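You operate a simulated robot arm through the tools that you are given. There is no shell and no other tool. Be economical: measure what you need, move in short steps, check, and stop when the job is done.

You are at the controls of a simulated robot arm. One attempt, no reset.

TASK
The yellow bookmark waits in the embosser's slide: emboss it and lay it on the walnut chest.
Fine: slide in, one full stroke of the lever, slide out again.

The check looks at the end state, three seconds after you hand in, the way a careful person would. Anything else that was tipped, shoved, dropped, spilled or broken makes it a failure.

THE ROBOT
A 6-joint arm with a two-finger parallel gripper, fixed in place. Base frame: the origin is at the foot of the arm, x ahead of it, y to its left, z up. Units: mm, degrees, N and s.
With the tool pointing down near the work surface it reaches from about 140 to 580 mm from the base axis. Its first joint turns from -66.0 to 66.0 degrees. Payload 2.1 kg.
Tool frame: the origin (TCP) lies between the finger pads and is the grasp point; the fingertips stand 30 mm ahead of it; z points along the fingers, y is the line along which they close. The gripper opens to 94 mm. The fingers are 28 mm wide and 10 mm thick; the gripper's body (50 by 96 mm) begins 55 mm behind the TCP.
Orientation is told as [roll, pitch, yaw] about the base's x, y, z axes, in that order, counted from this pose: with the fingers straight down and closing along the base's y, the tool's x points along the base's -x, its y along +y and its z along -z.

THE INTERFACE
- The arm moves only by the tool play_rows. Its argument "plan" is a list of rows, each a list of 6 numbers: the shift along the base's x, y, z in mm, then the turn, a rotation vector about the base's x, y, z in degrees. In form: [[dx, dy, dz, ax, ay, az], ...]. A call has 1 to 8 rows; each row is the pose to reach, as a shift and turn from the pose commanded when the call began. "hand" is the gripper command, from -1 (shut) to 1 (fully open), values between in proportion, set as the call begins (left out, the last holds). A row lasts 0.2 s, in which the tool goes at most 50 mm and 8.6 degrees; a call with a longer step from one row to the next is refused whole, and so is a gripper value outside its range. A pose out of reach is approached as far as the arm can. The call stops where the force on the tool passes 60 N (or 10 N more than at its start, if that is more) or the arm is blocked; 0.2 s more then pass. The fingers move at their own pace (about 72 mm/s each) and stop on an object; they squeeze with about 21 N. The grip force told is the motor's: it shows also when the fingers shut on nothing. Time passes only in rows, and 0.2 s behind the last, so rows that repeat a pose let the fingers close. The reply holds the time, the measured pose of the TCP, the force on the tool along the base axes, the opening and the grip force, in the units named above and with some noise.
- Cameras (640 x 400 px; columns grow to the right, rows downward): "scene" is fixed at [34.6, -359.8, 510.6]; the picture's right is [0.85, -0.53, 0.00], its down [-0.19, -0.31, -0.93] and it looks along [0.49, 0.79, -0.36] (base axes); focal length 214 px, centre (320, 200). "wrist" rides on the gripper at [76, 14, -102] in the tool frame; the picture's right is [-0.18, 0.98, 0.00], its down [-0.75, -0.14, -0.64] and it looks along [-0.63, -0.12, 0.77] (tool axes); focal length 243 px, centre (320, 200).
- camera(camera): a new picture of that camera. The clock stands still meanwhile.
- pixel_to_xyz(camera, pixels): for up to 12 pixels [column, row] of the newest picture of that camera ("zoom" is the newest enlarged one), the place [x, y, z] in the base frame of the surface seen there, good to about 2 mm, but the place of the scene camera against the robot may be out by one fixed shift of up to 18 mm in any direction. The clock stands still meanwhile.
- close_up(camera, box): a new picture of the part [left, top, right, bottom] of that camera's present view, enlarged. The clock stands still meanwhile.
- hand_in(): hands the job in; it is judged then, once.

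Keep the steps short. Do not move on a guess: measure, check each grasp and each placing, and mend mistakes. In all there are 80 turns and 46 pictures (those below and enlarged ones count). Leave the gripper open and the arm clear of the work at the hand-in unless told otherwise, and finish with a single line.

The tools are called as a command line: name --pt "numbers of a row" for each row, then --argument value for the rest, lists and objects as JSON in quotes. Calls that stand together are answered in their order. play_rows: Moves the arm, as the interface text tells. Its arguments: {"type":"object","properties":{"plan":{"type":"array"},"hand":{"type":"number"}},"required":["plan"]} The other tools are called the same way: camera (camera) takes a picture; pixel_to_xyz (camera, pixels) gives the place of the surface under pixels of a picture; close_up (camera, box) takes an enlarged picture of a part of a camera's view; hand_in () hands the job in.

At the start:

```text
t: 0.0
tool_pos: [274.9, -89.6, 446.1]
orientation: [-0.1, 0.0, 0.0]
force: [0.1, 0.1, -0.1]
finger_gap: 94.0
grip_force: 0.1
```

scene: 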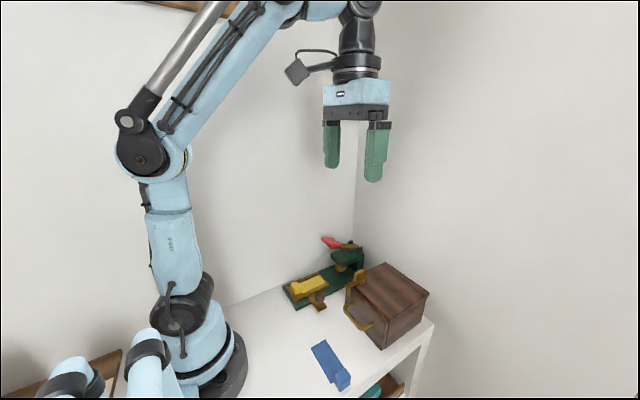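
wrist: 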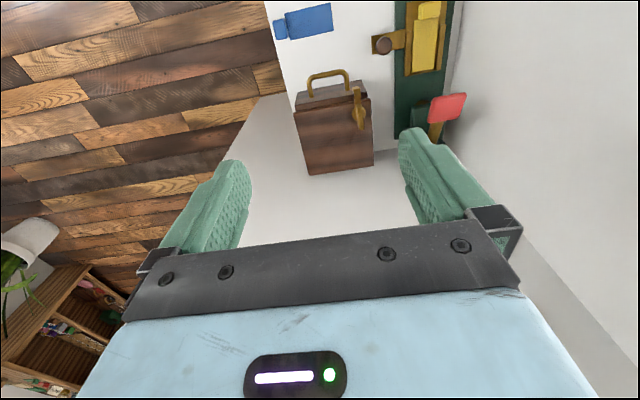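

I see the embosser (green base, red lever) behind the chest, with the yellow bookmark in its slide. First I take enlarged views to understand the parts.

close_up --camera "scene" --box '[260, 220, 450, 340]'

close_up --camera "wrist" --box '[260, 0, 500, 150]'

```text
3.33 times, centred on (355, 280) of scene
```

zoom: 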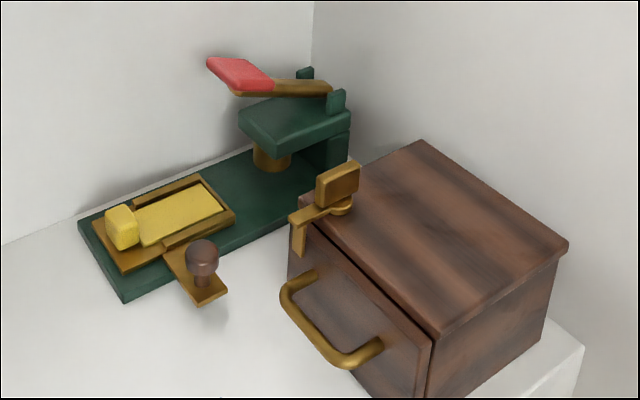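

```text
2.67 times, centred on (380, 75) of wrist
```

zoom: 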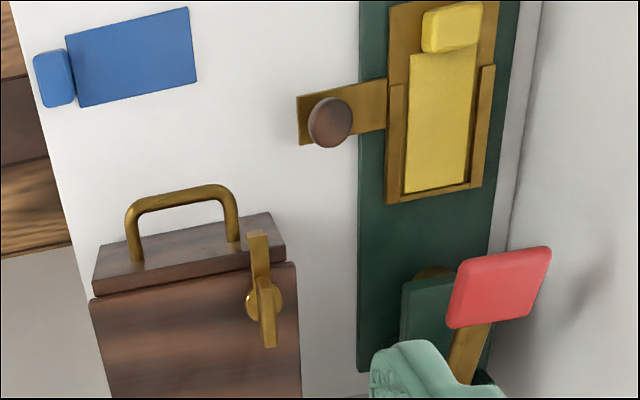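

I see the slide tray with a knob at zoom (330,122), the bookmark's raised tab at (452,28), and the red lever at (500,285). I measure them with the wrist zoom, which is not subject to the scene camera's shift.

pixel_to_xyz --camera "zoom" --pixels '[[330, 118], [303, 140], [375, 100], [440, 30], [478, 20], [432, 42], [440, 120], [410, 190], [500, 285], [460, 320], [540, 255], [262, 245]]'

pixel_to_xyz --camera "wrist" --pixels '[[312, 168], [370, 160], [300, 112], [340, 140], [397, 100], [448, 60], [395, 50], [420, 110], [330, 72], [362, 122], [358, 90], [300, 20]]'

pixel_to_xyz --camera "scene" --pixels '[[320, 298], [330, 243], [390, 265], [428, 293], [391, 318], [361, 274], [352, 258], [345, 263], [296, 287], [315, 284], [341, 267], [360, 250]]'

```text
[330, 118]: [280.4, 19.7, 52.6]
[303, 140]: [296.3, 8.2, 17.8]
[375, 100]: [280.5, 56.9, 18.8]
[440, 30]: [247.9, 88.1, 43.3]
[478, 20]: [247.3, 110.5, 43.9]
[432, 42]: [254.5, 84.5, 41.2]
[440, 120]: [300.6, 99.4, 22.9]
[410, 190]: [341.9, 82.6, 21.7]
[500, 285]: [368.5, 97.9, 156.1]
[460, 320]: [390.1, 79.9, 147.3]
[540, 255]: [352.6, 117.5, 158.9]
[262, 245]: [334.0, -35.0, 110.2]
```

```text
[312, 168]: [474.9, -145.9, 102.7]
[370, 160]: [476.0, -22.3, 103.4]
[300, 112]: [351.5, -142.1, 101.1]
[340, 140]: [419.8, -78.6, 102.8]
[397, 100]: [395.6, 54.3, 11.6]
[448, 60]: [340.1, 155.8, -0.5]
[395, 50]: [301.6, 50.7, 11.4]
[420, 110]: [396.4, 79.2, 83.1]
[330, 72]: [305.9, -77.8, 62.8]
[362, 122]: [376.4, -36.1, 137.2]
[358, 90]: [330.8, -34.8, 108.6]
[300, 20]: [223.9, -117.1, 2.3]
```

```text
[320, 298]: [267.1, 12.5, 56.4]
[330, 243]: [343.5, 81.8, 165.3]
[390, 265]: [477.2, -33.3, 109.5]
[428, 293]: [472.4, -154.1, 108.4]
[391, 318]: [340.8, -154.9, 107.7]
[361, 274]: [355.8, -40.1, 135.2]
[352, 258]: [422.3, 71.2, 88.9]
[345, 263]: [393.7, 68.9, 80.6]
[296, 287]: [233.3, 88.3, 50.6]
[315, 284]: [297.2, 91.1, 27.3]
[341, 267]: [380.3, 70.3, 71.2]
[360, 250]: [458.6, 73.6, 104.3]
```

The wrist zoom gives: knob (281, 20, 52), tab (247, 98, 43), chest top z≈103 with y from -22 to -148. The chest's latch stands close to the knob's path, so I measure it and the embosser head more closely.

close_up --camera "wrist" --box '[340, 60, 480, 148]'

close_up --camera "scene" --box '[310, 230, 390, 280]'

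```text
4.55 times, centred on (410, 104) of wrist
```

zoom: 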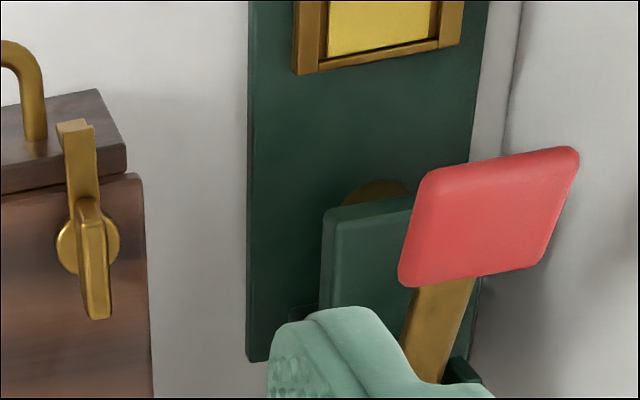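

```text
8.00 times, centred on (350, 255) of scene
```

zoom: 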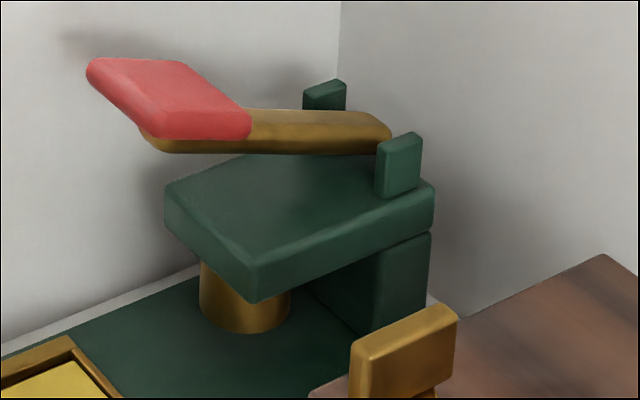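

pixel_to_xyz --camera "zoom" --pixels '[[250, 285], [170, 190], [420, 215], [202, 300], [285, 310], [240, 327], [440, 310], [365, 345], [440, 345], [410, 145], [100, 65], [245, 120]]'

pixel_to_xyz --camera "wrist" --pixels '[[364, 124], [364, 108], [359, 108], [365, 113], [353, 113], [362, 88], [368, 94], [372, 130], [430, 118], [412, 107], [420, 103], [436, 130]]'

```text
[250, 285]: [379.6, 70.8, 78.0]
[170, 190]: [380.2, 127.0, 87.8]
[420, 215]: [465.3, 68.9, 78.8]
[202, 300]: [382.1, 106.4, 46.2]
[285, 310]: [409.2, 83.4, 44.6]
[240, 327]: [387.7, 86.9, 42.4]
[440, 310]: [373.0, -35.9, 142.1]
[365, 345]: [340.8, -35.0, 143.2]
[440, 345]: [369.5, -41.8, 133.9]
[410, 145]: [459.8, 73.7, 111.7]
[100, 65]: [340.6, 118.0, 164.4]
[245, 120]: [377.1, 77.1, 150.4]
```

```text
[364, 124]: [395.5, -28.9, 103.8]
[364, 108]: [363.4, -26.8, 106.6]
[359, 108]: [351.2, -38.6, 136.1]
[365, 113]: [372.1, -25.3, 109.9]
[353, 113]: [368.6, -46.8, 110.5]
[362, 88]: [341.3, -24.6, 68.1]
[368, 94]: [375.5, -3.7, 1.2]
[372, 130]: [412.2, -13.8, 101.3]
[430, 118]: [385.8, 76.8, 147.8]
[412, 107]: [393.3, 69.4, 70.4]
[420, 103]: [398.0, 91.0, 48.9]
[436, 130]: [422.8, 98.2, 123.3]
```

The knob runs to roughly x≈385 beside the latch (top z≈140, y≈-25 to -47). With yaw 90 the narrow side of the hand faces the latch and the camera passes above it. First I turn the hand up high.

play_rows --pt "0 10 0 0 0 8" --pt "0 25 0 0 0 16" --pt "0 40 0 0 0 24" --pt "0 60 0 0 0 32" --pt "0 80 0 0 0 40" --pt "0 100 0 0 0 48" --pt "3 109 0 0 0 56" --pt "5 109 0 0 0 60" --hand 0.2

play_rows --pt "0 0 -30 0 0 8" --pt "0 0 -70 0 0 16" --pt "0 0 -110 0 0 24" --pt "0 0 -150 0 0 30" --pt "0 0 -190 0 0 30" --pt "0 0 -230 0 0 30" --pt "0 0 -260 0 0 30" --pt "0 0 -266 0 0 30"

camera --camera "wrist"

camera --camera "scene"

```text
t: 1.8
tool_pos: [279.6, 18.1, 445.3]
orientation: [0.0, -0.1, 60.2]
force: [0.7, 0.0, 1.1]
finger_gap: 56.2
grip_force: 0.1
```

```text
t: 3.6
tool_pos: [279.4, 18.5, 178.2]
orientation: [0.0, 0.0, 89.9]
force: [0.8, 0.8, -0.2]
finger_gap: 56.3
grip_force: 0.1
```

```text
39 pictures are left
```

wrist: 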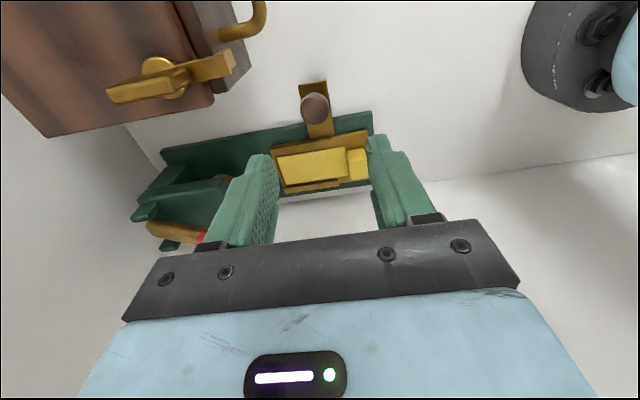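

```text
38 pictures are left
```

scene: 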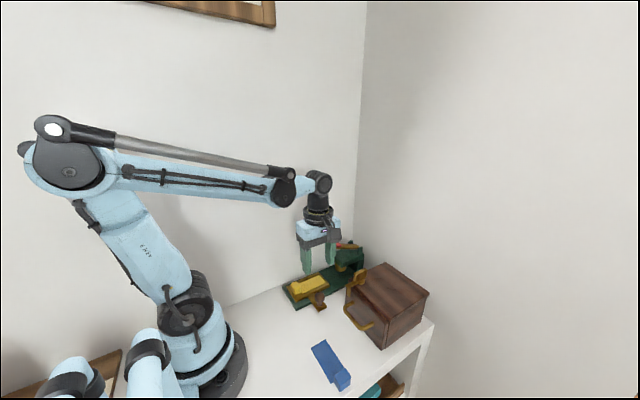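

Now closer; I measure the knob at (315,107), the tab, tray, lever and latch again.

pixel_to_xyz --camera "wrist" --pixels '[[315, 96], [303, 105], [328, 105], [315, 118], [315, 130], [358, 152], [350, 162], [364, 170], [312, 165], [160, 62], [112, 92], [185, 65]]'

close_up --camera "wrist" --box '[240, 70, 400, 200]'

```text
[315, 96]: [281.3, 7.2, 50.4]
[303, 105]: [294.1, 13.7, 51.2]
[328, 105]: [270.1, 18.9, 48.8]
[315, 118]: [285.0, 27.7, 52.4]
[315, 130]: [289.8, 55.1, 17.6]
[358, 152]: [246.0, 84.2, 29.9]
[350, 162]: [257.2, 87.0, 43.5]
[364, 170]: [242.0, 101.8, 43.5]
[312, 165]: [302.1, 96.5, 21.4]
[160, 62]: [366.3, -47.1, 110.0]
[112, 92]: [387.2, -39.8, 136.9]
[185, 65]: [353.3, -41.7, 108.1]
```

```text
3.08 times, centred on (320, 135) of wrist
```

zoom: 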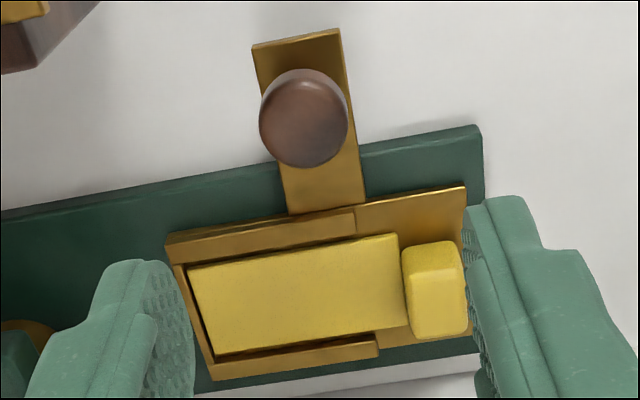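

Knob centre is about (282, 18), Ø≈24, top z≈52. I descend to TCP z≈66 (tips at 36) with the fingers straddling it in x, then close.

play_rows --pt "3 0 -40 0 0 0" --pt "3 0 -75 0 0 0" --pt "3 0 -100 0 0 0" --pt "3 0 -112 0 0 0" --pt "3 0 -112 0 0 0"

play_rows --pt "0 0 0 0 0 0" --pt "0 0 0 0 0 0" --pt "0 0 0 0 0 0" --hand -1

camera --camera "wrist"

```text
t: 4.8
tool_pos: [283.1, 19.5, 68.2]
orientation: [0.0, 0.0, 90.0]
force: [0.2, 0.2, -0.7]
finger_gap: 56.5
grip_force: 0.0
```

```text
t: 5.6
tool_pos: [284.7, 19.3, 66.8]
orientation: [-0.3, 0.0, 90.0]
force: [19.1, 0.4, -6.8]
finger_gap: 27.1
grip_force: 44.6
```

```text
36 pictures are left
```

wrist: 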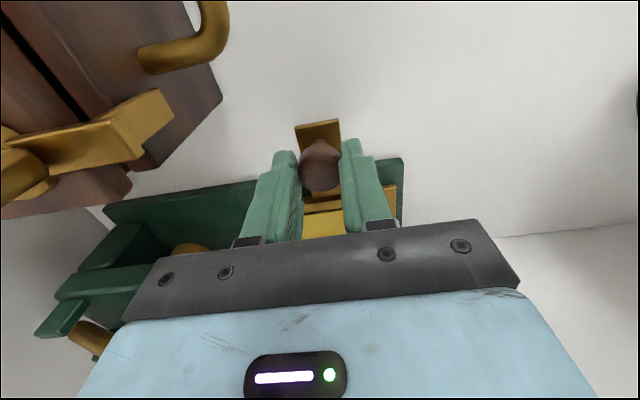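

The knob is held (gap 27). Now I slide it in along +x in short steps, watching the force.

play_rows --pt "6 0 0 0 0 0" --pt "13 0 0 0 0 0" --pt "20 0 0 0 0 0" --pt "28 0 0 0 0 0" --pt "36 0 0 0 0 0" --pt "44 0 0 0 0 0" --pt "50 0 0 0 0 0" --pt "50 0 0 0 0 0"

camera --camera "wrist"

close_up --camera "scene" --box '[260, 200, 450, 320]'

```text
t: 7.4
tool_pos: [333.5, 18.8, 67.9]
orientation: [-0.1, -0.2, 90.0]
force: [-0.1, 17.2, 12.3]
finger_gap: 27.1
grip_force: 45.4
```

```text
35 pictures are left
```

wrist: 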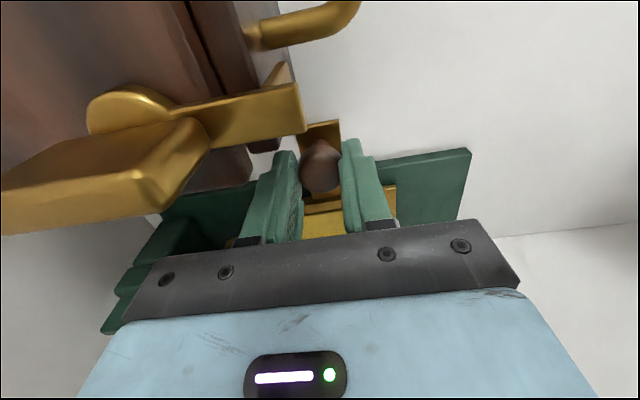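

```text
3.33 times, centred on (355, 260) of scene
```

zoom: 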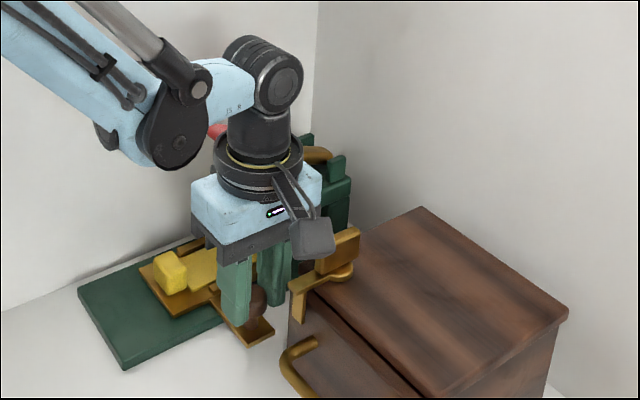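

The slide follows. The camera housing passes about 15 mm above the latch; I continue in smaller portions.

play_rows --pt "6 0 0 0 0 0" --pt "12 0 0 0 0 0" --pt "18 0 0 0 0 0" --pt "25 0 0 0 0 0" --pt "25 0 0 0 0 0"

close_up --camera "scene" --box '[280, 210, 420, 300]'

```text
t: 8.6
tool_pos: [358.6, 18.2, 65.9]
orientation: [-0.1, -0.3, 90.1]
force: [-0.7, 22.4, -13.6]
finger_gap: 26.7
grip_force: 45.4
```

```text
4.44 times, centred on (350, 255) of scene
```

zoom: 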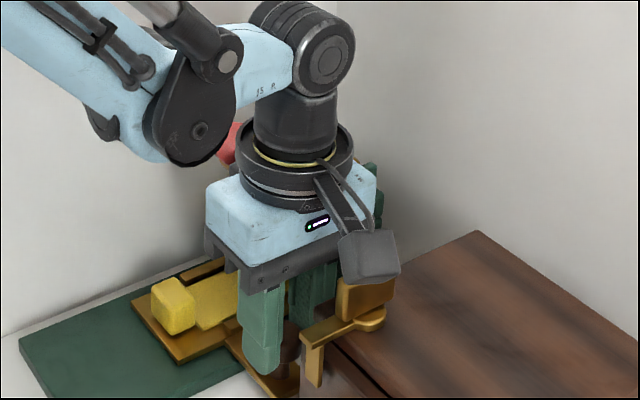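

The path drifts slightly toward -y (19.4 → 18.2) with 22 N side force, so the slide axis is a little skewed. I follow it with a small -y correction and keep going.

play_rows --pt "0 -1.5 0 0 0 0" --pt "5 -2 0 0 0 0" --pt "10 -2 0 0 0 0" --pt "15 -2 0 0 0 0" --pt "15 -2 0 0 0 0"

camera --camera "wrist"

close_up --camera "scene" --box '[280, 210, 420, 300]'

```text
t: 9.8
tool_pos: [372.9, 18.5, 67.1]
orientation: [0.0, -0.5, 90.1]
force: [-0.8, 27.4, -11.8]
finger_gap: 26.8
grip_force: 44.6
```

```text
32 pictures are left
```

wrist: 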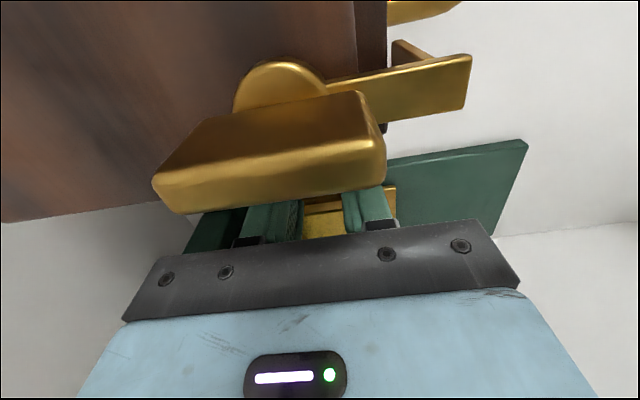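

```text
4.44 times, centred on (350, 255) of scene
```

zoom: 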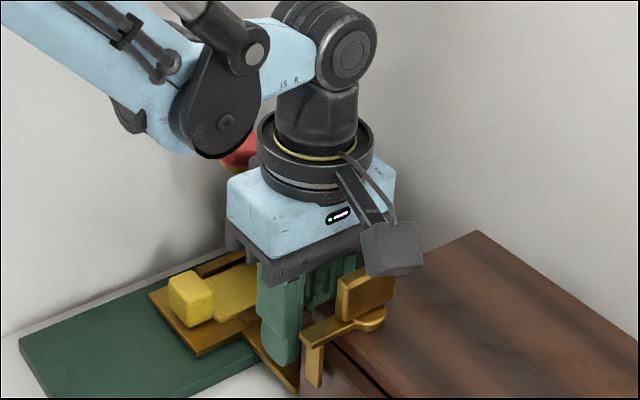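

Side force grew, so the correction belongs the other way (the base edge measured earlier also slopes to +y). I add +y and go on toward the stop.

play_rows --pt "0 2 0 0 0 0" --pt "0 4 0 0 0 0" --pt "4 4 0 0 0 0" --pt "8 4 0 0 0 0" --pt "8 4 0 0 0 0"

```text
t: 11.0
tool_pos: [381.9, 18.6, 68.0]
orientation: [0.1, 0.3, 89.9]
force: [-1.4, -18.8, 0.1]
finger_gap: 26.9
grip_force: 44.8
```

Zero side force lies near command y≈19.8. I set that and continue to the stop.

play_rows --pt "0 -1.6 0 0 0 0" --pt "3 -1.6 0 0 0 0" --pt "6 -1.6 0 0 0 0" --pt "9 -1.6 0 0 0 0" --pt "12 -1.6 0 0 0 0" --pt "12 -1.6 0 0 0 0"

close_up --camera "scene" --box '[280, 210, 420, 300]'

```text
t: 12.2
tool_pos: [386.1, 18.0, 67.0]
orientation: [1.7, 0.2, 90.2]
force: [-7.6, -0.5, 0.1]
finger_gap: 27.1
grip_force: 44.5
stopped in row 6: the force on the tool passed its limit (the readings are from after the stop); the commanded pose is now the measured one
```

```text
4.44 times, centred on (350, 255) of scene
```

zoom: 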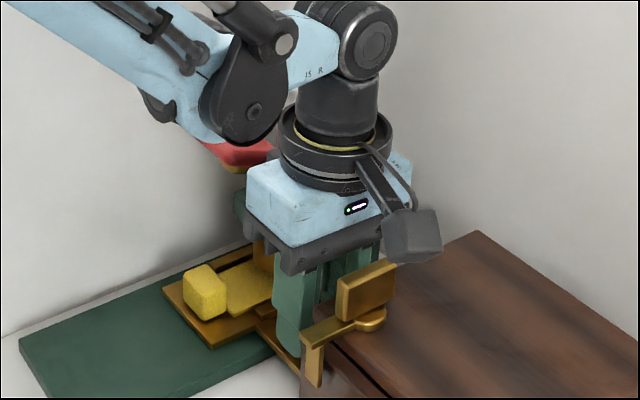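

The slide hit its end stop at x≈386 (travel ≈102 mm). I release the knob and rise straight up.

play_rows --pt "0 0 0 0 0 0" --pt "0 0 0 0 0 0" --pt "0 0 0 0 0 0" --hand 0.1

play_rows --pt "0 0 30 0 0 0" --pt "0 0 70 0 0 0" --pt "0 0 115 0 0 0" --pt "0 0 155 0 0 0" --pt "0 0 190 0 0 0" --pt "0 0 190 0 0 0"

camera --camera "wrist"

close_up --camera "scene" --box '[260, 200, 450, 320]'

```text
t: 13.0
tool_pos: [385.7, 18.0, 68.0]
orientation: [1.4, 0.1, 90.0]
force: [0.4, -0.2, 0.4]
finger_gap: 51.8
grip_force: 0.1
```

```text
t: 14.4
tool_pos: [384.3, 18.2, 257.0]
orientation: [1.4, 0.0, 90.0]
force: [0.0, -0.2, 0.6]
finger_gap: 51.8
grip_force: 0.1
```

```text
29 pictures are left
```

wrist: 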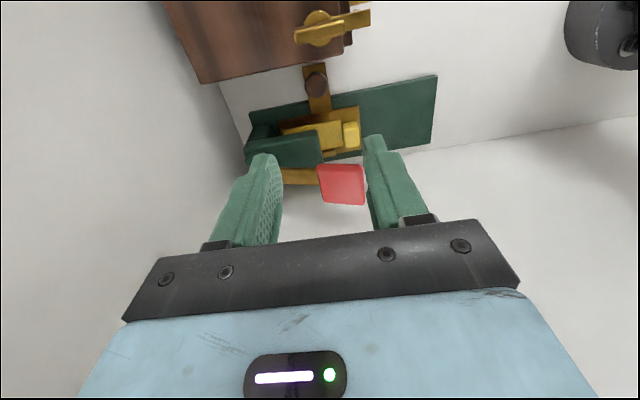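

```text
3.33 times, centred on (355, 260) of scene
```

zoom: 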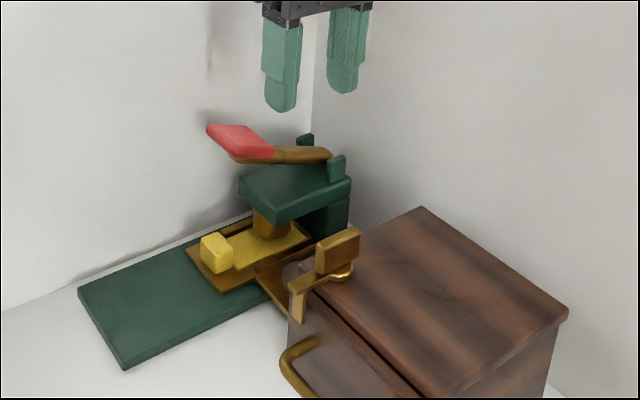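

The slide is in, the bookmark lies under the die. Now I measure the red handle (342,183) and arm.

pixel_to_xyz --camera "wrist" --pixels '[[342, 183], [322, 168], [362, 168], [328, 202], [362, 202], [300, 175], [350, 133], [316, 80], [330, 190], [355, 190]]'

```text
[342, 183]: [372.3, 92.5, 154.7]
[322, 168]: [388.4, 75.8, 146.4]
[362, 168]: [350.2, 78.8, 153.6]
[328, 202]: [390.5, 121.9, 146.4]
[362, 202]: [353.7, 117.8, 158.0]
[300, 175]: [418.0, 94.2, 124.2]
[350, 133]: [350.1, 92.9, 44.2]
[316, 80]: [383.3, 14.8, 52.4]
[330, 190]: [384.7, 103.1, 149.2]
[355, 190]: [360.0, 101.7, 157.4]
```

Handle centre ≈ (370, 98), top z≈155. I close the fingers and move above it at the present height, then down to just above it.

play_rows --pt "0 20 0 -1.4 0 0" --pt "-8 50 0 -1.4 0 0" --pt "-16 80 0 -1.4 0 0" --pt "-16 80 -30 -1.4 0 0" --pt "-16 80 -55 -1.4 0 0" --pt "-16 80 -65 -1.4 0 0" --pt "-16 80 -65 -1.4 0 0" --hand -1

camera --camera "wrist"

close_up --camera "scene" --box '[260, 200, 450, 320]'

```text
t: 16.0
tool_pos: [371.7, 99.7, 192.5]
orientation: [1.4, 1.5, 90.0]
force: [0.7, 0.5, 0.2]
finger_gap: 0.0
grip_force: 20.5
```

```text
27 pictures are left
```

wrist: 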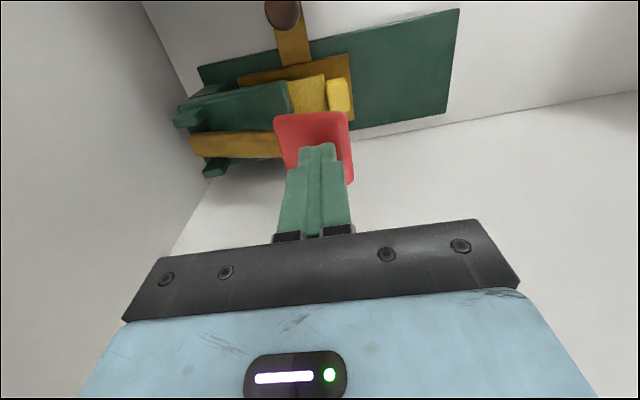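

```text
3.33 times, centred on (355, 260) of scene
```

zoom: 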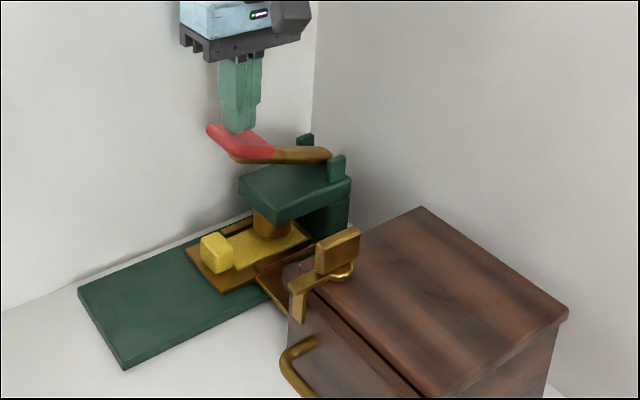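

The closed fingertips stand right above the red handle. Now I press down gradually.

play_rows --pt "0 0 -6 0 0 0" --pt "0 0 -12 0 0 0" --pt "0 0 -18 0 0 0" --pt "0 0 -24 0 0 0" --pt "0 0 -30 0 0 0" --pt "0 0 -36 0 0 0"

close_up --camera "scene" --box '[260, 200, 450, 320]'

```text
t: 17.4
tool_pos: [370.2, 99.6, 155.9]
orientation: [1.6, 1.6, 90.0]
force: [-4.8, -0.1, 5.5]
finger_gap: 0.2
grip_force: 20.7
```

```text
3.33 times, centred on (355, 260) of scene
```

zoom: 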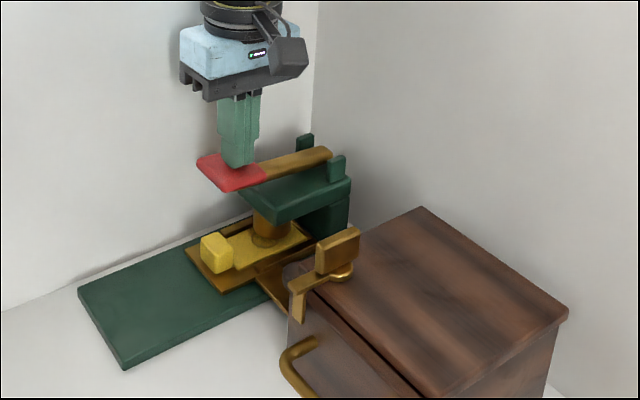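

The lever goes down with little force. I press on until it stops.

play_rows --pt "0 0 -5 0 0 0" --pt "0 0 -10 0 0 0" --pt "0 0 -15 0 0 0" --pt "0 0 -20 0 0 0" --pt "0 0 -25 0 0 0" --pt "0 0 -30 0 0 0" --pt "0 0 -35 0 0 0" --pt "0 0 -40 0 0 0"

close_up --camera "scene" --box '[260, 200, 450, 320]'

```text
t: 18.1
tool_pos: [370.4, 99.5, 148.4]
orientation: [1.6, 1.4, 90.0]
force: [0.0, -1.7, 31.7]
finger_gap: 0.1
grip_force: 20.7
stopped in row 3: the force on the tool passed its limit (the readings are from after the stop); the commanded pose is now the measured one
```

```text
3.33 times, centred on (355, 260) of scene
```

zoom: 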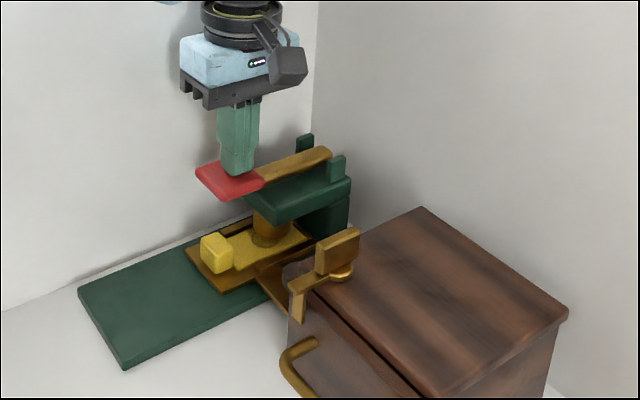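

A hard stop at tip z≈118. I press once more without lifting, to make sure the stroke is full.

play_rows --pt "0 0 -3 0 0 0" --pt "0 0 -6 0 0 0" --pt "0 0 -9 0 0 0" --pt "0 0 -12 0 0 0"

close_up --camera "scene" --box '[310, 235, 390, 285]'

```text
t: 18.5
tool_pos: [371.8, 98.2, 147.9]
orientation: [1.8, 1.6, 90.0]
force: [-0.4, -1.1, 31.0]
finger_gap: 0.2
grip_force: 21.0
stopped in row 1: the force on the tool passed its limit (the readings are from after the stop); the commanded pose is now the measured one
```

```text
8.00 times, centred on (350, 260) of scene
```

zoom: 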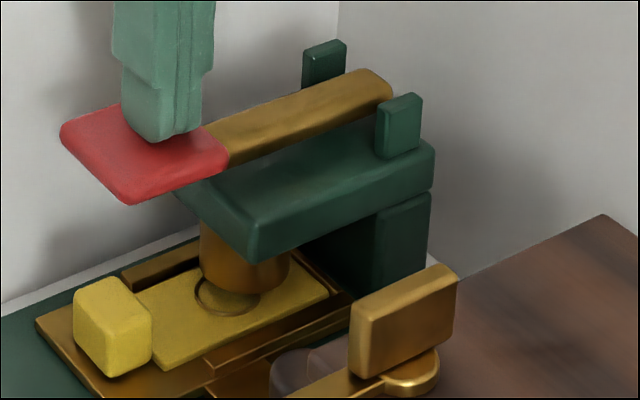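

The lever is at its hard stop and an embossed ring shows at zoom (228,293). I lift off and check the lever.

play_rows --pt "0 0 10 0 0 0" --pt "0 0 25 0 0 0" --pt "0 0 45 0 0 0" --pt "0 0 80 0 0 0" --pt "0 0 110 0 0 0" --pt "0 0 110 0 0 0"

close_up --camera "scene" --box '[310, 235, 390, 285]'

```text
t: 19.9
tool_pos: [371.1, 98.8, 257.7]
orientation: [1.8, 1.5, 89.9]
force: [-0.9, 0.5, -0.5]
finger_gap: 0.3
grip_force: 21.4
```

```text
8.00 times, centred on (350, 260) of scene
```

zoom: 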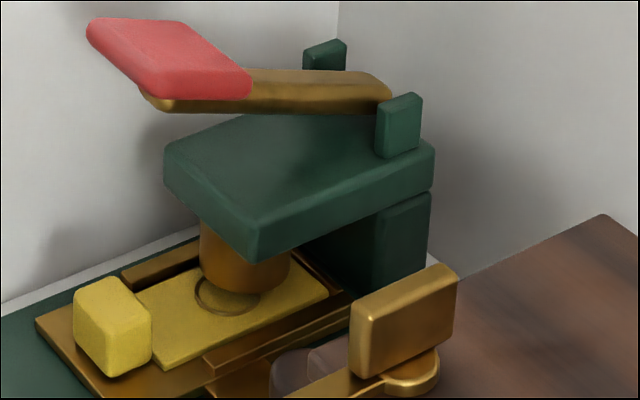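

The ring stays and the lever has sprung back. Now I go back over the knob at (385, 18), level the tool, and open partly.

play_rows --pt "4 -30 0 1.5 -1.8 0" --pt "9 -60 0 1.5 -1.8 0" --pt "14 -80 0 1.5 -1.8 0" --pt "14 -80 -30 1.5 -1.8 0" --pt "14 -80 -60 1.5 -1.8 0" --pt "14 -80 -60 1.5 -1.8 0" --hand 0.1

camera --camera "wrist"

```text
t: 21.3
tool_pos: [383.0, 18.9, 198.1]
orientation: [0.0, 0.0, 89.9]
force: [-0.3, -0.3, 0.2]
finger_gap: 51.8
grip_force: 0.1
```

```text
21 pictures are left
```

wrist: 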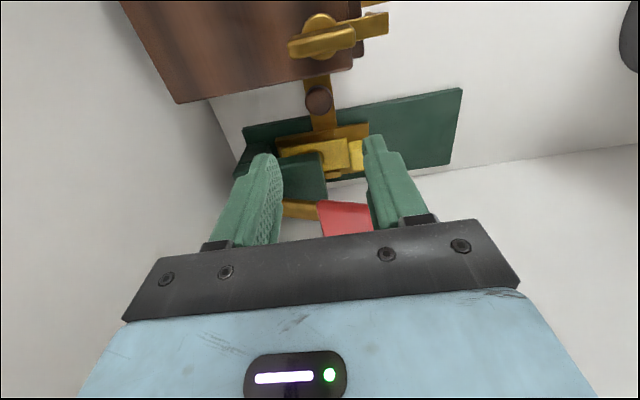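

The tool is level above the knob (319,100). I descend to z≈67, with the camera clearing the latch as before, and grip.

play_rows --pt "1 1 -40 0 0 0" --pt "2 1 -80 0 0 0" --pt "2 1 -110 0 0 0" --pt "2 1 -130 0 0 0" --pt "2 1 -130 0 0 0"

play_rows --pt "0 0 0 0 0 0" --pt "0 0 0 0 0 0" --pt "0 0 0 0 0 0" --hand -1

play_rows --pt "-5 0 0 0 0 0" --pt "-12 0 0 0 0 0" --pt "-20 0 0 0 0 0" --pt "-27 0 0 0 0 0" --pt "-34 0 0 0 0 0" --pt "-42 0 0 0 0 0" --pt "-50 0 0 0 0 0" --pt "-50 0 0 0 0 0"

```text
t: 22.5
tool_pos: [387.6, 20.2, 64.5]
orientation: [-0.1, 0.0, 90.0]
force: [0.7, 0.1, -0.2]
finger_gap: 51.6
grip_force: 0.1
```

```text
t: 23.3
tool_pos: [385.2, 19.8, 65.0]
orientation: [0.1, 0.1, 90.0]
force: [-16.3, -0.9, -7.8]
finger_gap: 26.8
grip_force: 44.6
```

```text
t: 25.1
tool_pos: [335.0, 21.3, 68.3]
orientation: [0.1, -0.1, 89.9]
force: [0.7, 9.7, -1.0]
finger_gap: 26.8
grip_force: 45.3
```

The slide follows the pull (x=335, low side force). I continue toward its outer stop at x≈283.

play_rows --pt "-8 0 0 0 0 0" --pt "-16 0 0 0 0 0" --pt "-24 0 0 0 0 0" --pt "-32 0 0 0 0 0" --pt "-38 0 0 0 0 0" --pt "-44 0 0 0 0 0" --pt "-50 0 0 0 0 0" --pt "-56 0 0 0 0 0"

close_up --camera "scene" --box '[260, 200, 450, 320]'

```text
t: 26.9
tool_pos: [283.7, 20.8, 69.2]
orientation: [-0.7, 0.1, 90.0]
force: [34.6, 8.2, -30.4]
finger_gap: 27.1
grip_force: 45.2
```

```text
3.33 times, centred on (355, 260) of scene
```

zoom: 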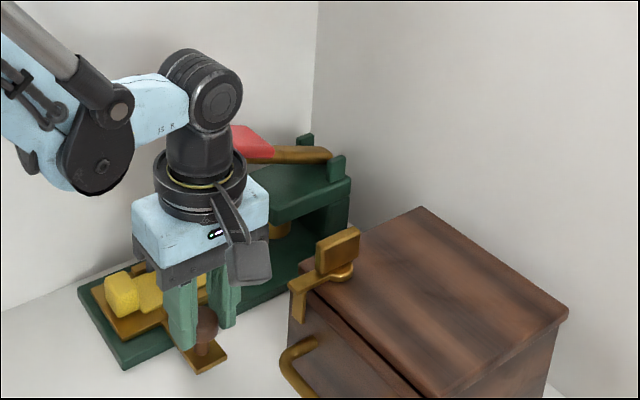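

It is at the outer stop (x≈284, 35 N). I release the knob and rise, then look at the tab.

play_rows --pt "4 0 0 0 0 0" --pt "4 0 0 0 0 0"

play_rows --pt "0 0 0 0 0 0" --pt "0 0 0 0 0 0" --pt "0 0 0 0 0 0" --pt "0 0 40 0 0 0" --pt "0 0 80 0 0 0" --pt "-15 20 100 0 0 0" --pt "-35 50 100 0 0 0" --pt "-35 50 100 0 0 0" --hand 0.1

camera --camera "wrist"

```text
t: 27.5
tool_pos: [284.6, 20.4, 67.6]
orientation: [-0.1, -0.2, 89.9]
force: [10.7, 10.3, 30.4]
finger_gap: 27.0
grip_force: 45.0
```

```text
t: 29.3
tool_pos: [248.1, 68.6, 167.6]
orientation: [-0.1, 0.0, 90.0]
force: [-0.2, -0.9, -0.2]
finger_gap: 51.9
grip_force: 0.1
```

```text
19 pictures are left
```

wrist: 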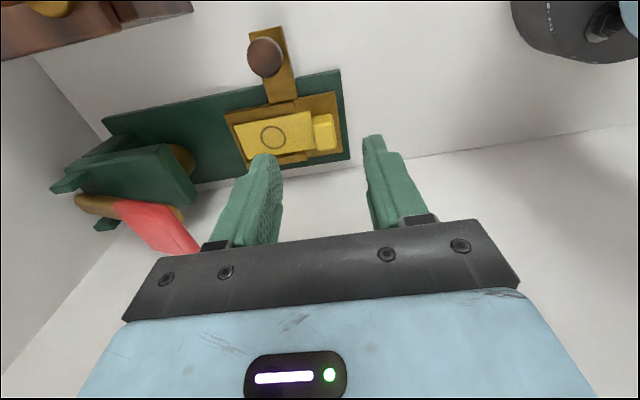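

The ring is embossed and the slide is out. I measure the tab at (324,132) in an enlarged view.

close_up --camera "wrist" --box '[220, 80, 360, 170]'

pixel_to_xyz --camera "wrist" --pixels '[[316, 118], [330, 117], [333, 147], [318, 149], [324, 132], [312, 132], [335, 132], [345, 140], [240, 128], [248, 156], [273, 138], [340, 100]]'

```text
4.44 times, centred on (290, 125) of wrist
```

zoom: 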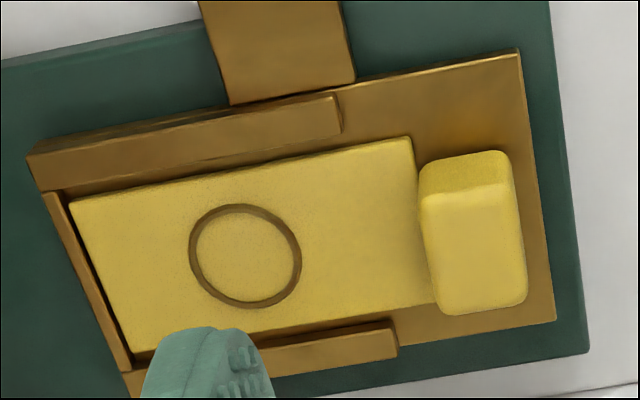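

```text
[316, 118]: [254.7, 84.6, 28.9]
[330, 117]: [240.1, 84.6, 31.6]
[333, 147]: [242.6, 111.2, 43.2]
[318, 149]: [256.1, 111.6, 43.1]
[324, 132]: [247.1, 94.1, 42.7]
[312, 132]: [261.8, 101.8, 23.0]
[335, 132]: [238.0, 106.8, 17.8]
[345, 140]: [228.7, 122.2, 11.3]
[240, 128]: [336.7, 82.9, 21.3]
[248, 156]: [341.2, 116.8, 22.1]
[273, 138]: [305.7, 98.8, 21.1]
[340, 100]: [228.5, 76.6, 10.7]
```

Tab centre ≈ (248.5, 98.5), top z 43, about 20 mm thick in x. I descend to TCP z≈57 (tips at 27, just over the 22 mm body) and grip across x.

play_rows --pt "0 30 0 0 0 0" --pt "0 30 -40 0 0 0" --pt "0 30 -75 0 0 0" --pt "0 30 -95 0 0 0" --pt "0 30 -106 0 0 0" --pt "0 30 -109 0 0 0" --pt "0 30 -109 0 0 0"

camera --camera "wrist"

```text
t: 30.9
tool_pos: [248.7, 100.9, 57.5]
orientation: [0.0, 0.0, 90.0]
force: [0.4, 0.3, 0.3]
finger_gap: 51.8
grip_force: 0.1
```

```text
17 pictures are left
```

wrist: 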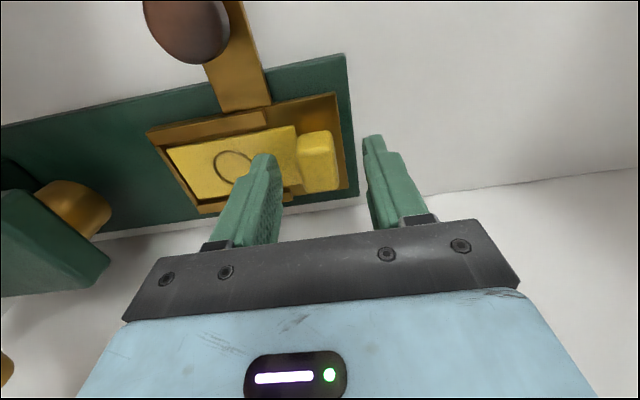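

The tab (318,162) lies between the fingertips. I close.

play_rows --pt "0 0 0 0 0 0" --pt "0 0 0 0 0 0" --pt "0 0 0 0 0 0" --hand -1

play_rows --pt "0 0 5 0 0 0" --pt "0 0 15 0 0 0" --pt "0 0 30 0 0 0" --pt "0 0 50 0 0 0" --pt "0 0 50 0 0 0"

close_up --camera "scene" --box '[260, 200, 450, 320]'

camera --camera "wrist"

```text
t: 31.7
tool_pos: [248.0, 101.0, 58.1]
orientation: [0.0, 0.0, 90.0]
force: [-0.5, 0.4, 0.7]
finger_gap: 20.8
grip_force: 21.3
```

```text
t: 32.9
tool_pos: [248.4, 101.1, 109.1]
orientation: [0.0, 0.1, 90.0]
force: [-0.3, -0.5, -0.6]
finger_gap: 21.0
grip_force: 20.9
```

```text
3.33 times, centred on (355, 260) of scene
```

zoom: 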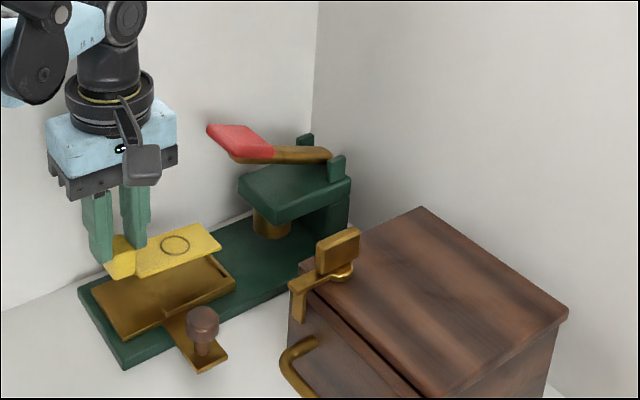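

```text
15 pictures are left
```

wrist: 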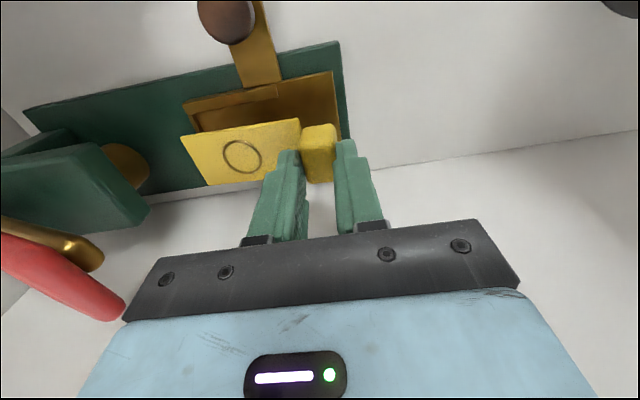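

The embossed bookmark is held level (gap 21). I lift it to z≈230, carry it sideways to y≈-90 and then forward over the chest.

play_rows --pt "0 0 30 0 0 0" --pt "0 0 65 0 0 0" --pt "0 0 100 0 0 0" --pt "0 0 120 0 0 0" --pt "0 -25 120 0 0 0" --pt "0 -55 120 0 0 0" --pt "0 -85 120 0 0 0" --pt "0 -115 120 0 0 0"

play_rows --pt "10 -25 0 0 0 0" --pt "25 -50 0 0 0 0" --pt "50 -70 0 0 0 0" --pt "75 -76 0 0 0 0" --pt "100 -76 0 0 0 0" --pt "115 -76 0 0 0 0" --pt "120 -76 0 0 0 0" --pt "120 -76 0 0 0 0"

camera --camera "wrist"

close_up --camera "scene" --box '[260, 200, 450, 340]'

```text
t: 34.7
tool_pos: [248.2, -16.2, 227.6]
orientation: [0.0, 0.0, 90.1]
force: [0.0, -0.6, 0.3]
finger_gap: 21.1
grip_force: 20.9
```

```text
t: 36.5
tool_pos: [368.7, -92.1, 227.1]
orientation: [0.0, -0.1, 90.0]
force: [0.4, 0.3, -0.6]
finger_gap: 20.9
grip_force: 21.1
```

```text
14 pictures are left
```

wrist: 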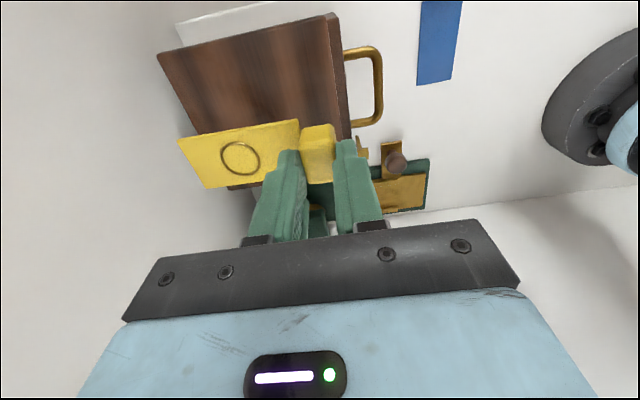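

```text
2.86 times, centred on (355, 270) of scene
```

zoom: 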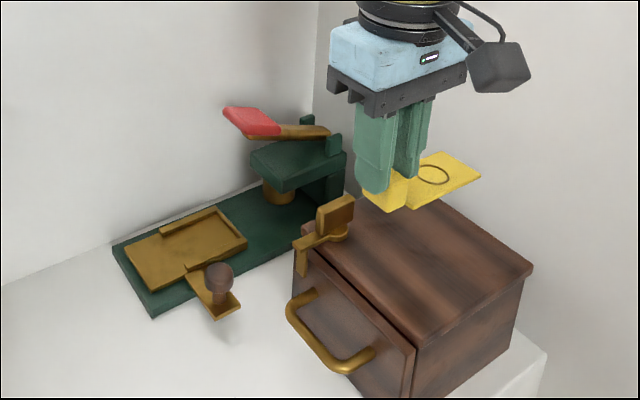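

It hangs above the chest, clear of the latch. I lower to just above the lid, then slowly to contact.

play_rows --pt "2 0 -30 0 0 0" --pt "2 0 -55 0 0 0" --pt "2 0 -70 0 0 0" --pt "2 0 -76 0 0 0" --pt "2 0 -76 0 0 0"

close_up --camera "scene" --box '[320, 220, 450, 320]'

```text
t: 37.7
tool_pos: [370.5, -90.6, 152.1]
orientation: [-0.1, 0.0, 90.0]
force: [-2.2, 0.3, 5.6]
finger_gap: 20.8
grip_force: 20.3
```

```text
4.00 times, centred on (385, 270) of scene
```

zoom: 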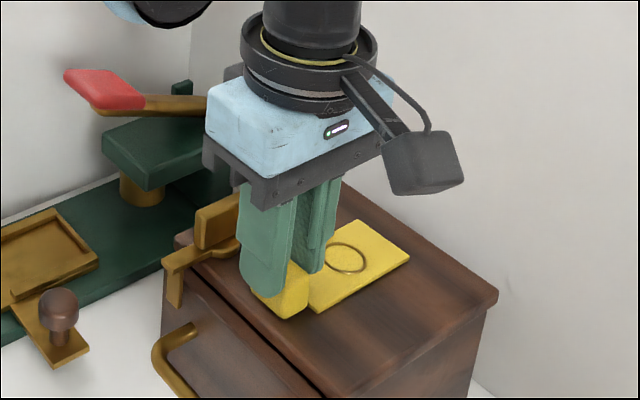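

A light 5.6 N upward force appears already at z=152. I check the bookmark's level against the lid with the wrist camera.

camera --camera "wrist"

pixel_to_xyz --camera "wrist" --pixels '[[190, 150], [210, 175], [240, 140], [285, 130], [318, 145], [240, 100], [300, 100], [180, 110], [200, 200]]'

```text
11 pictures are left
```

wrist: 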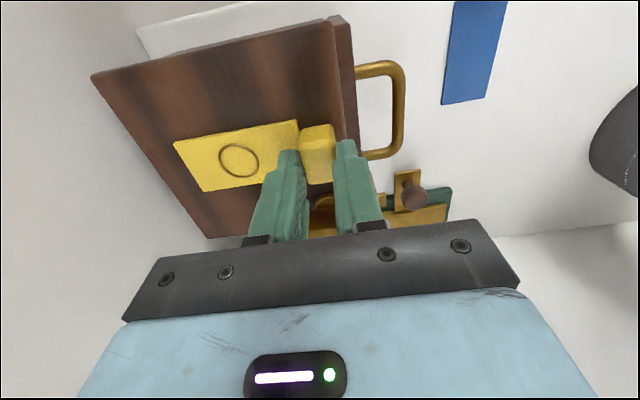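

```text
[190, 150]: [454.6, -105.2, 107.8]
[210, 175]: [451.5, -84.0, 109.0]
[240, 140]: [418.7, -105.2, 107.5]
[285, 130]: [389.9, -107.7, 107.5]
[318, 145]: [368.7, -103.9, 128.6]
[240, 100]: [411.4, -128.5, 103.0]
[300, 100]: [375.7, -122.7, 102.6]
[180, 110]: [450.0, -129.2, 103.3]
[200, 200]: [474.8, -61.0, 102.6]
```

The body top is at z≈108 against a lid of 103: it lies on the lid already. I press 1 mm more to confirm, then open.

play_rows --pt "0 0 -0.7 0 0 0" --pt "0 0 -1.4 0 0 0" --pt "0 0 -1.4 0 0 0"

```text
t: 38.5
tool_pos: [370.8, -91.3, 151.7]
orientation: [0.0, -0.1, 90.0]
force: [-1.3, 1.3, 15.9]
finger_gap: 20.9
grip_force: 20.8
```

Contact is confirmed (16 N). I release, and then rise straight up.

play_rows --pt "0 0 0.7 0 0 0" --pt "0 0 0.7 0 0 0" --pt "0 0 0.7 0 0 0" --hand -0.1

play_rows --pt "0 0 20 0 0 0" --pt "0 0 60 0 0 0" --pt "0 0 105 0 0 0" --pt "-40 0 145 0 0 0" --pt "-80 0 170 0 0 0" --pt "-110 0 190 0 0 0" --pt "-110 0 190 0 0 0"

camera --camera "scene"

close_up --camera "scene" --box '[270, 220, 450, 340]'

```text
t: 39.3
tool_pos: [370.9, -91.6, 151.0]
orientation: [0.0, -0.1, 90.0]
force: [0.1, -0.6, -0.6]
finger_gap: 42.4
grip_force: 0.1
```

```text
refused: row 4 steps farther than a row can; nothing moved
```

```text
10 pictures are left
```

scene: 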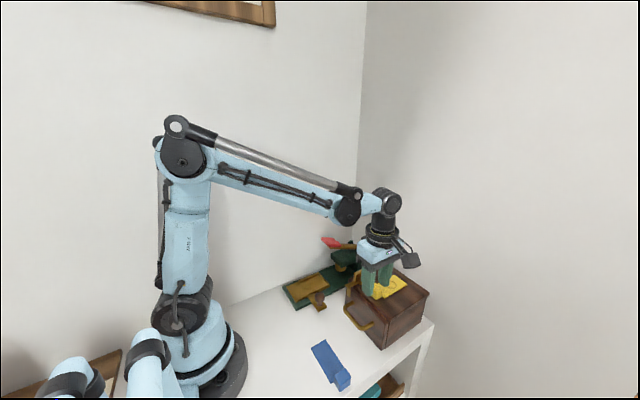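

```text
3.33 times, centred on (360, 280) of scene
```

zoom: 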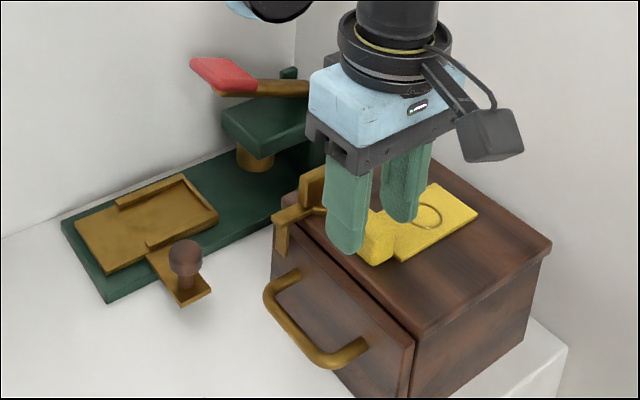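

The bookmark is released; the retreat was refused for one long step, so I repeat it with shorter ones.

play_rows --pt "0 0 20 0 0 0" --pt "0 0 60 0 0 0" --pt "0 0 100 0 0 0" --pt "-20 0 135 0 0 0" --pt "-50 0 160 0 0 0" --pt "-80 0 185 0 0 0" --pt "-105 0 205 0 0 0" --pt "-105 0 205 0 0 0"

close_up --camera "scene" --box '[270, 220, 450, 340]'

camera --camera "scene"

```text
t: 41.1
tool_pos: [265.5, -90.9, 358.9]
orientation: [0.1, 0.0, 90.0]
force: [0.2, 0.7, 0.1]
finger_gap: 42.1
grip_force: 0.1
```

```text
3.33 times, centred on (360, 280) of scene
```

zoom: 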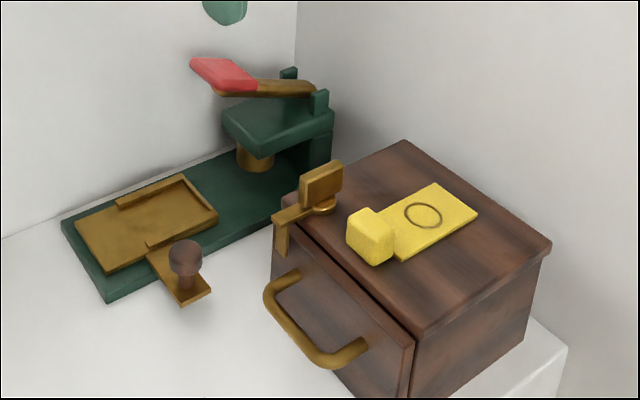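

```text
7 pictures are left
```

scene: 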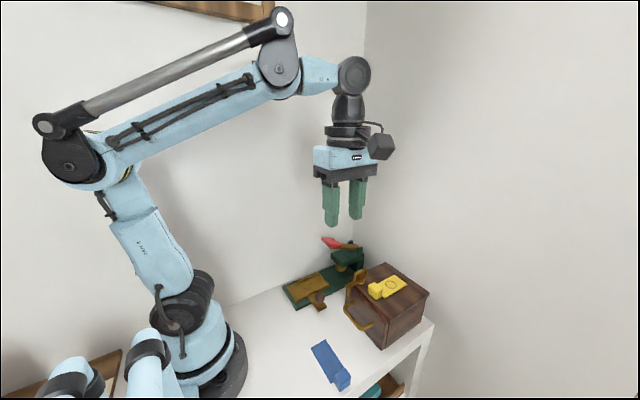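

The embossed bookmark lies flat on the lid, and the latch, the embosser and the blue bookmark are undisturbed. I open the gripper fully and hand in.

play_rows --pt "0 0 20 0 0 0" --pt "0 0 20 0 0 0" --pt "0 0 20 0 0 0" --hand 1

hand_in

```text
t: 41.9
tool_pos: [266.4, -89.9, 379.3]
orientation: [0.0, 0.1, 90.0]
force: [0.0, 1.0, -0.2]
finger_gap: 93.9
grip_force: 0.2
```

```text
The job is handed in.
```

The yellow bookmark is embossed with one full lever stroke and lies flat on the walnut chest; the slide is back out, the gripper is open and the arm is clear.
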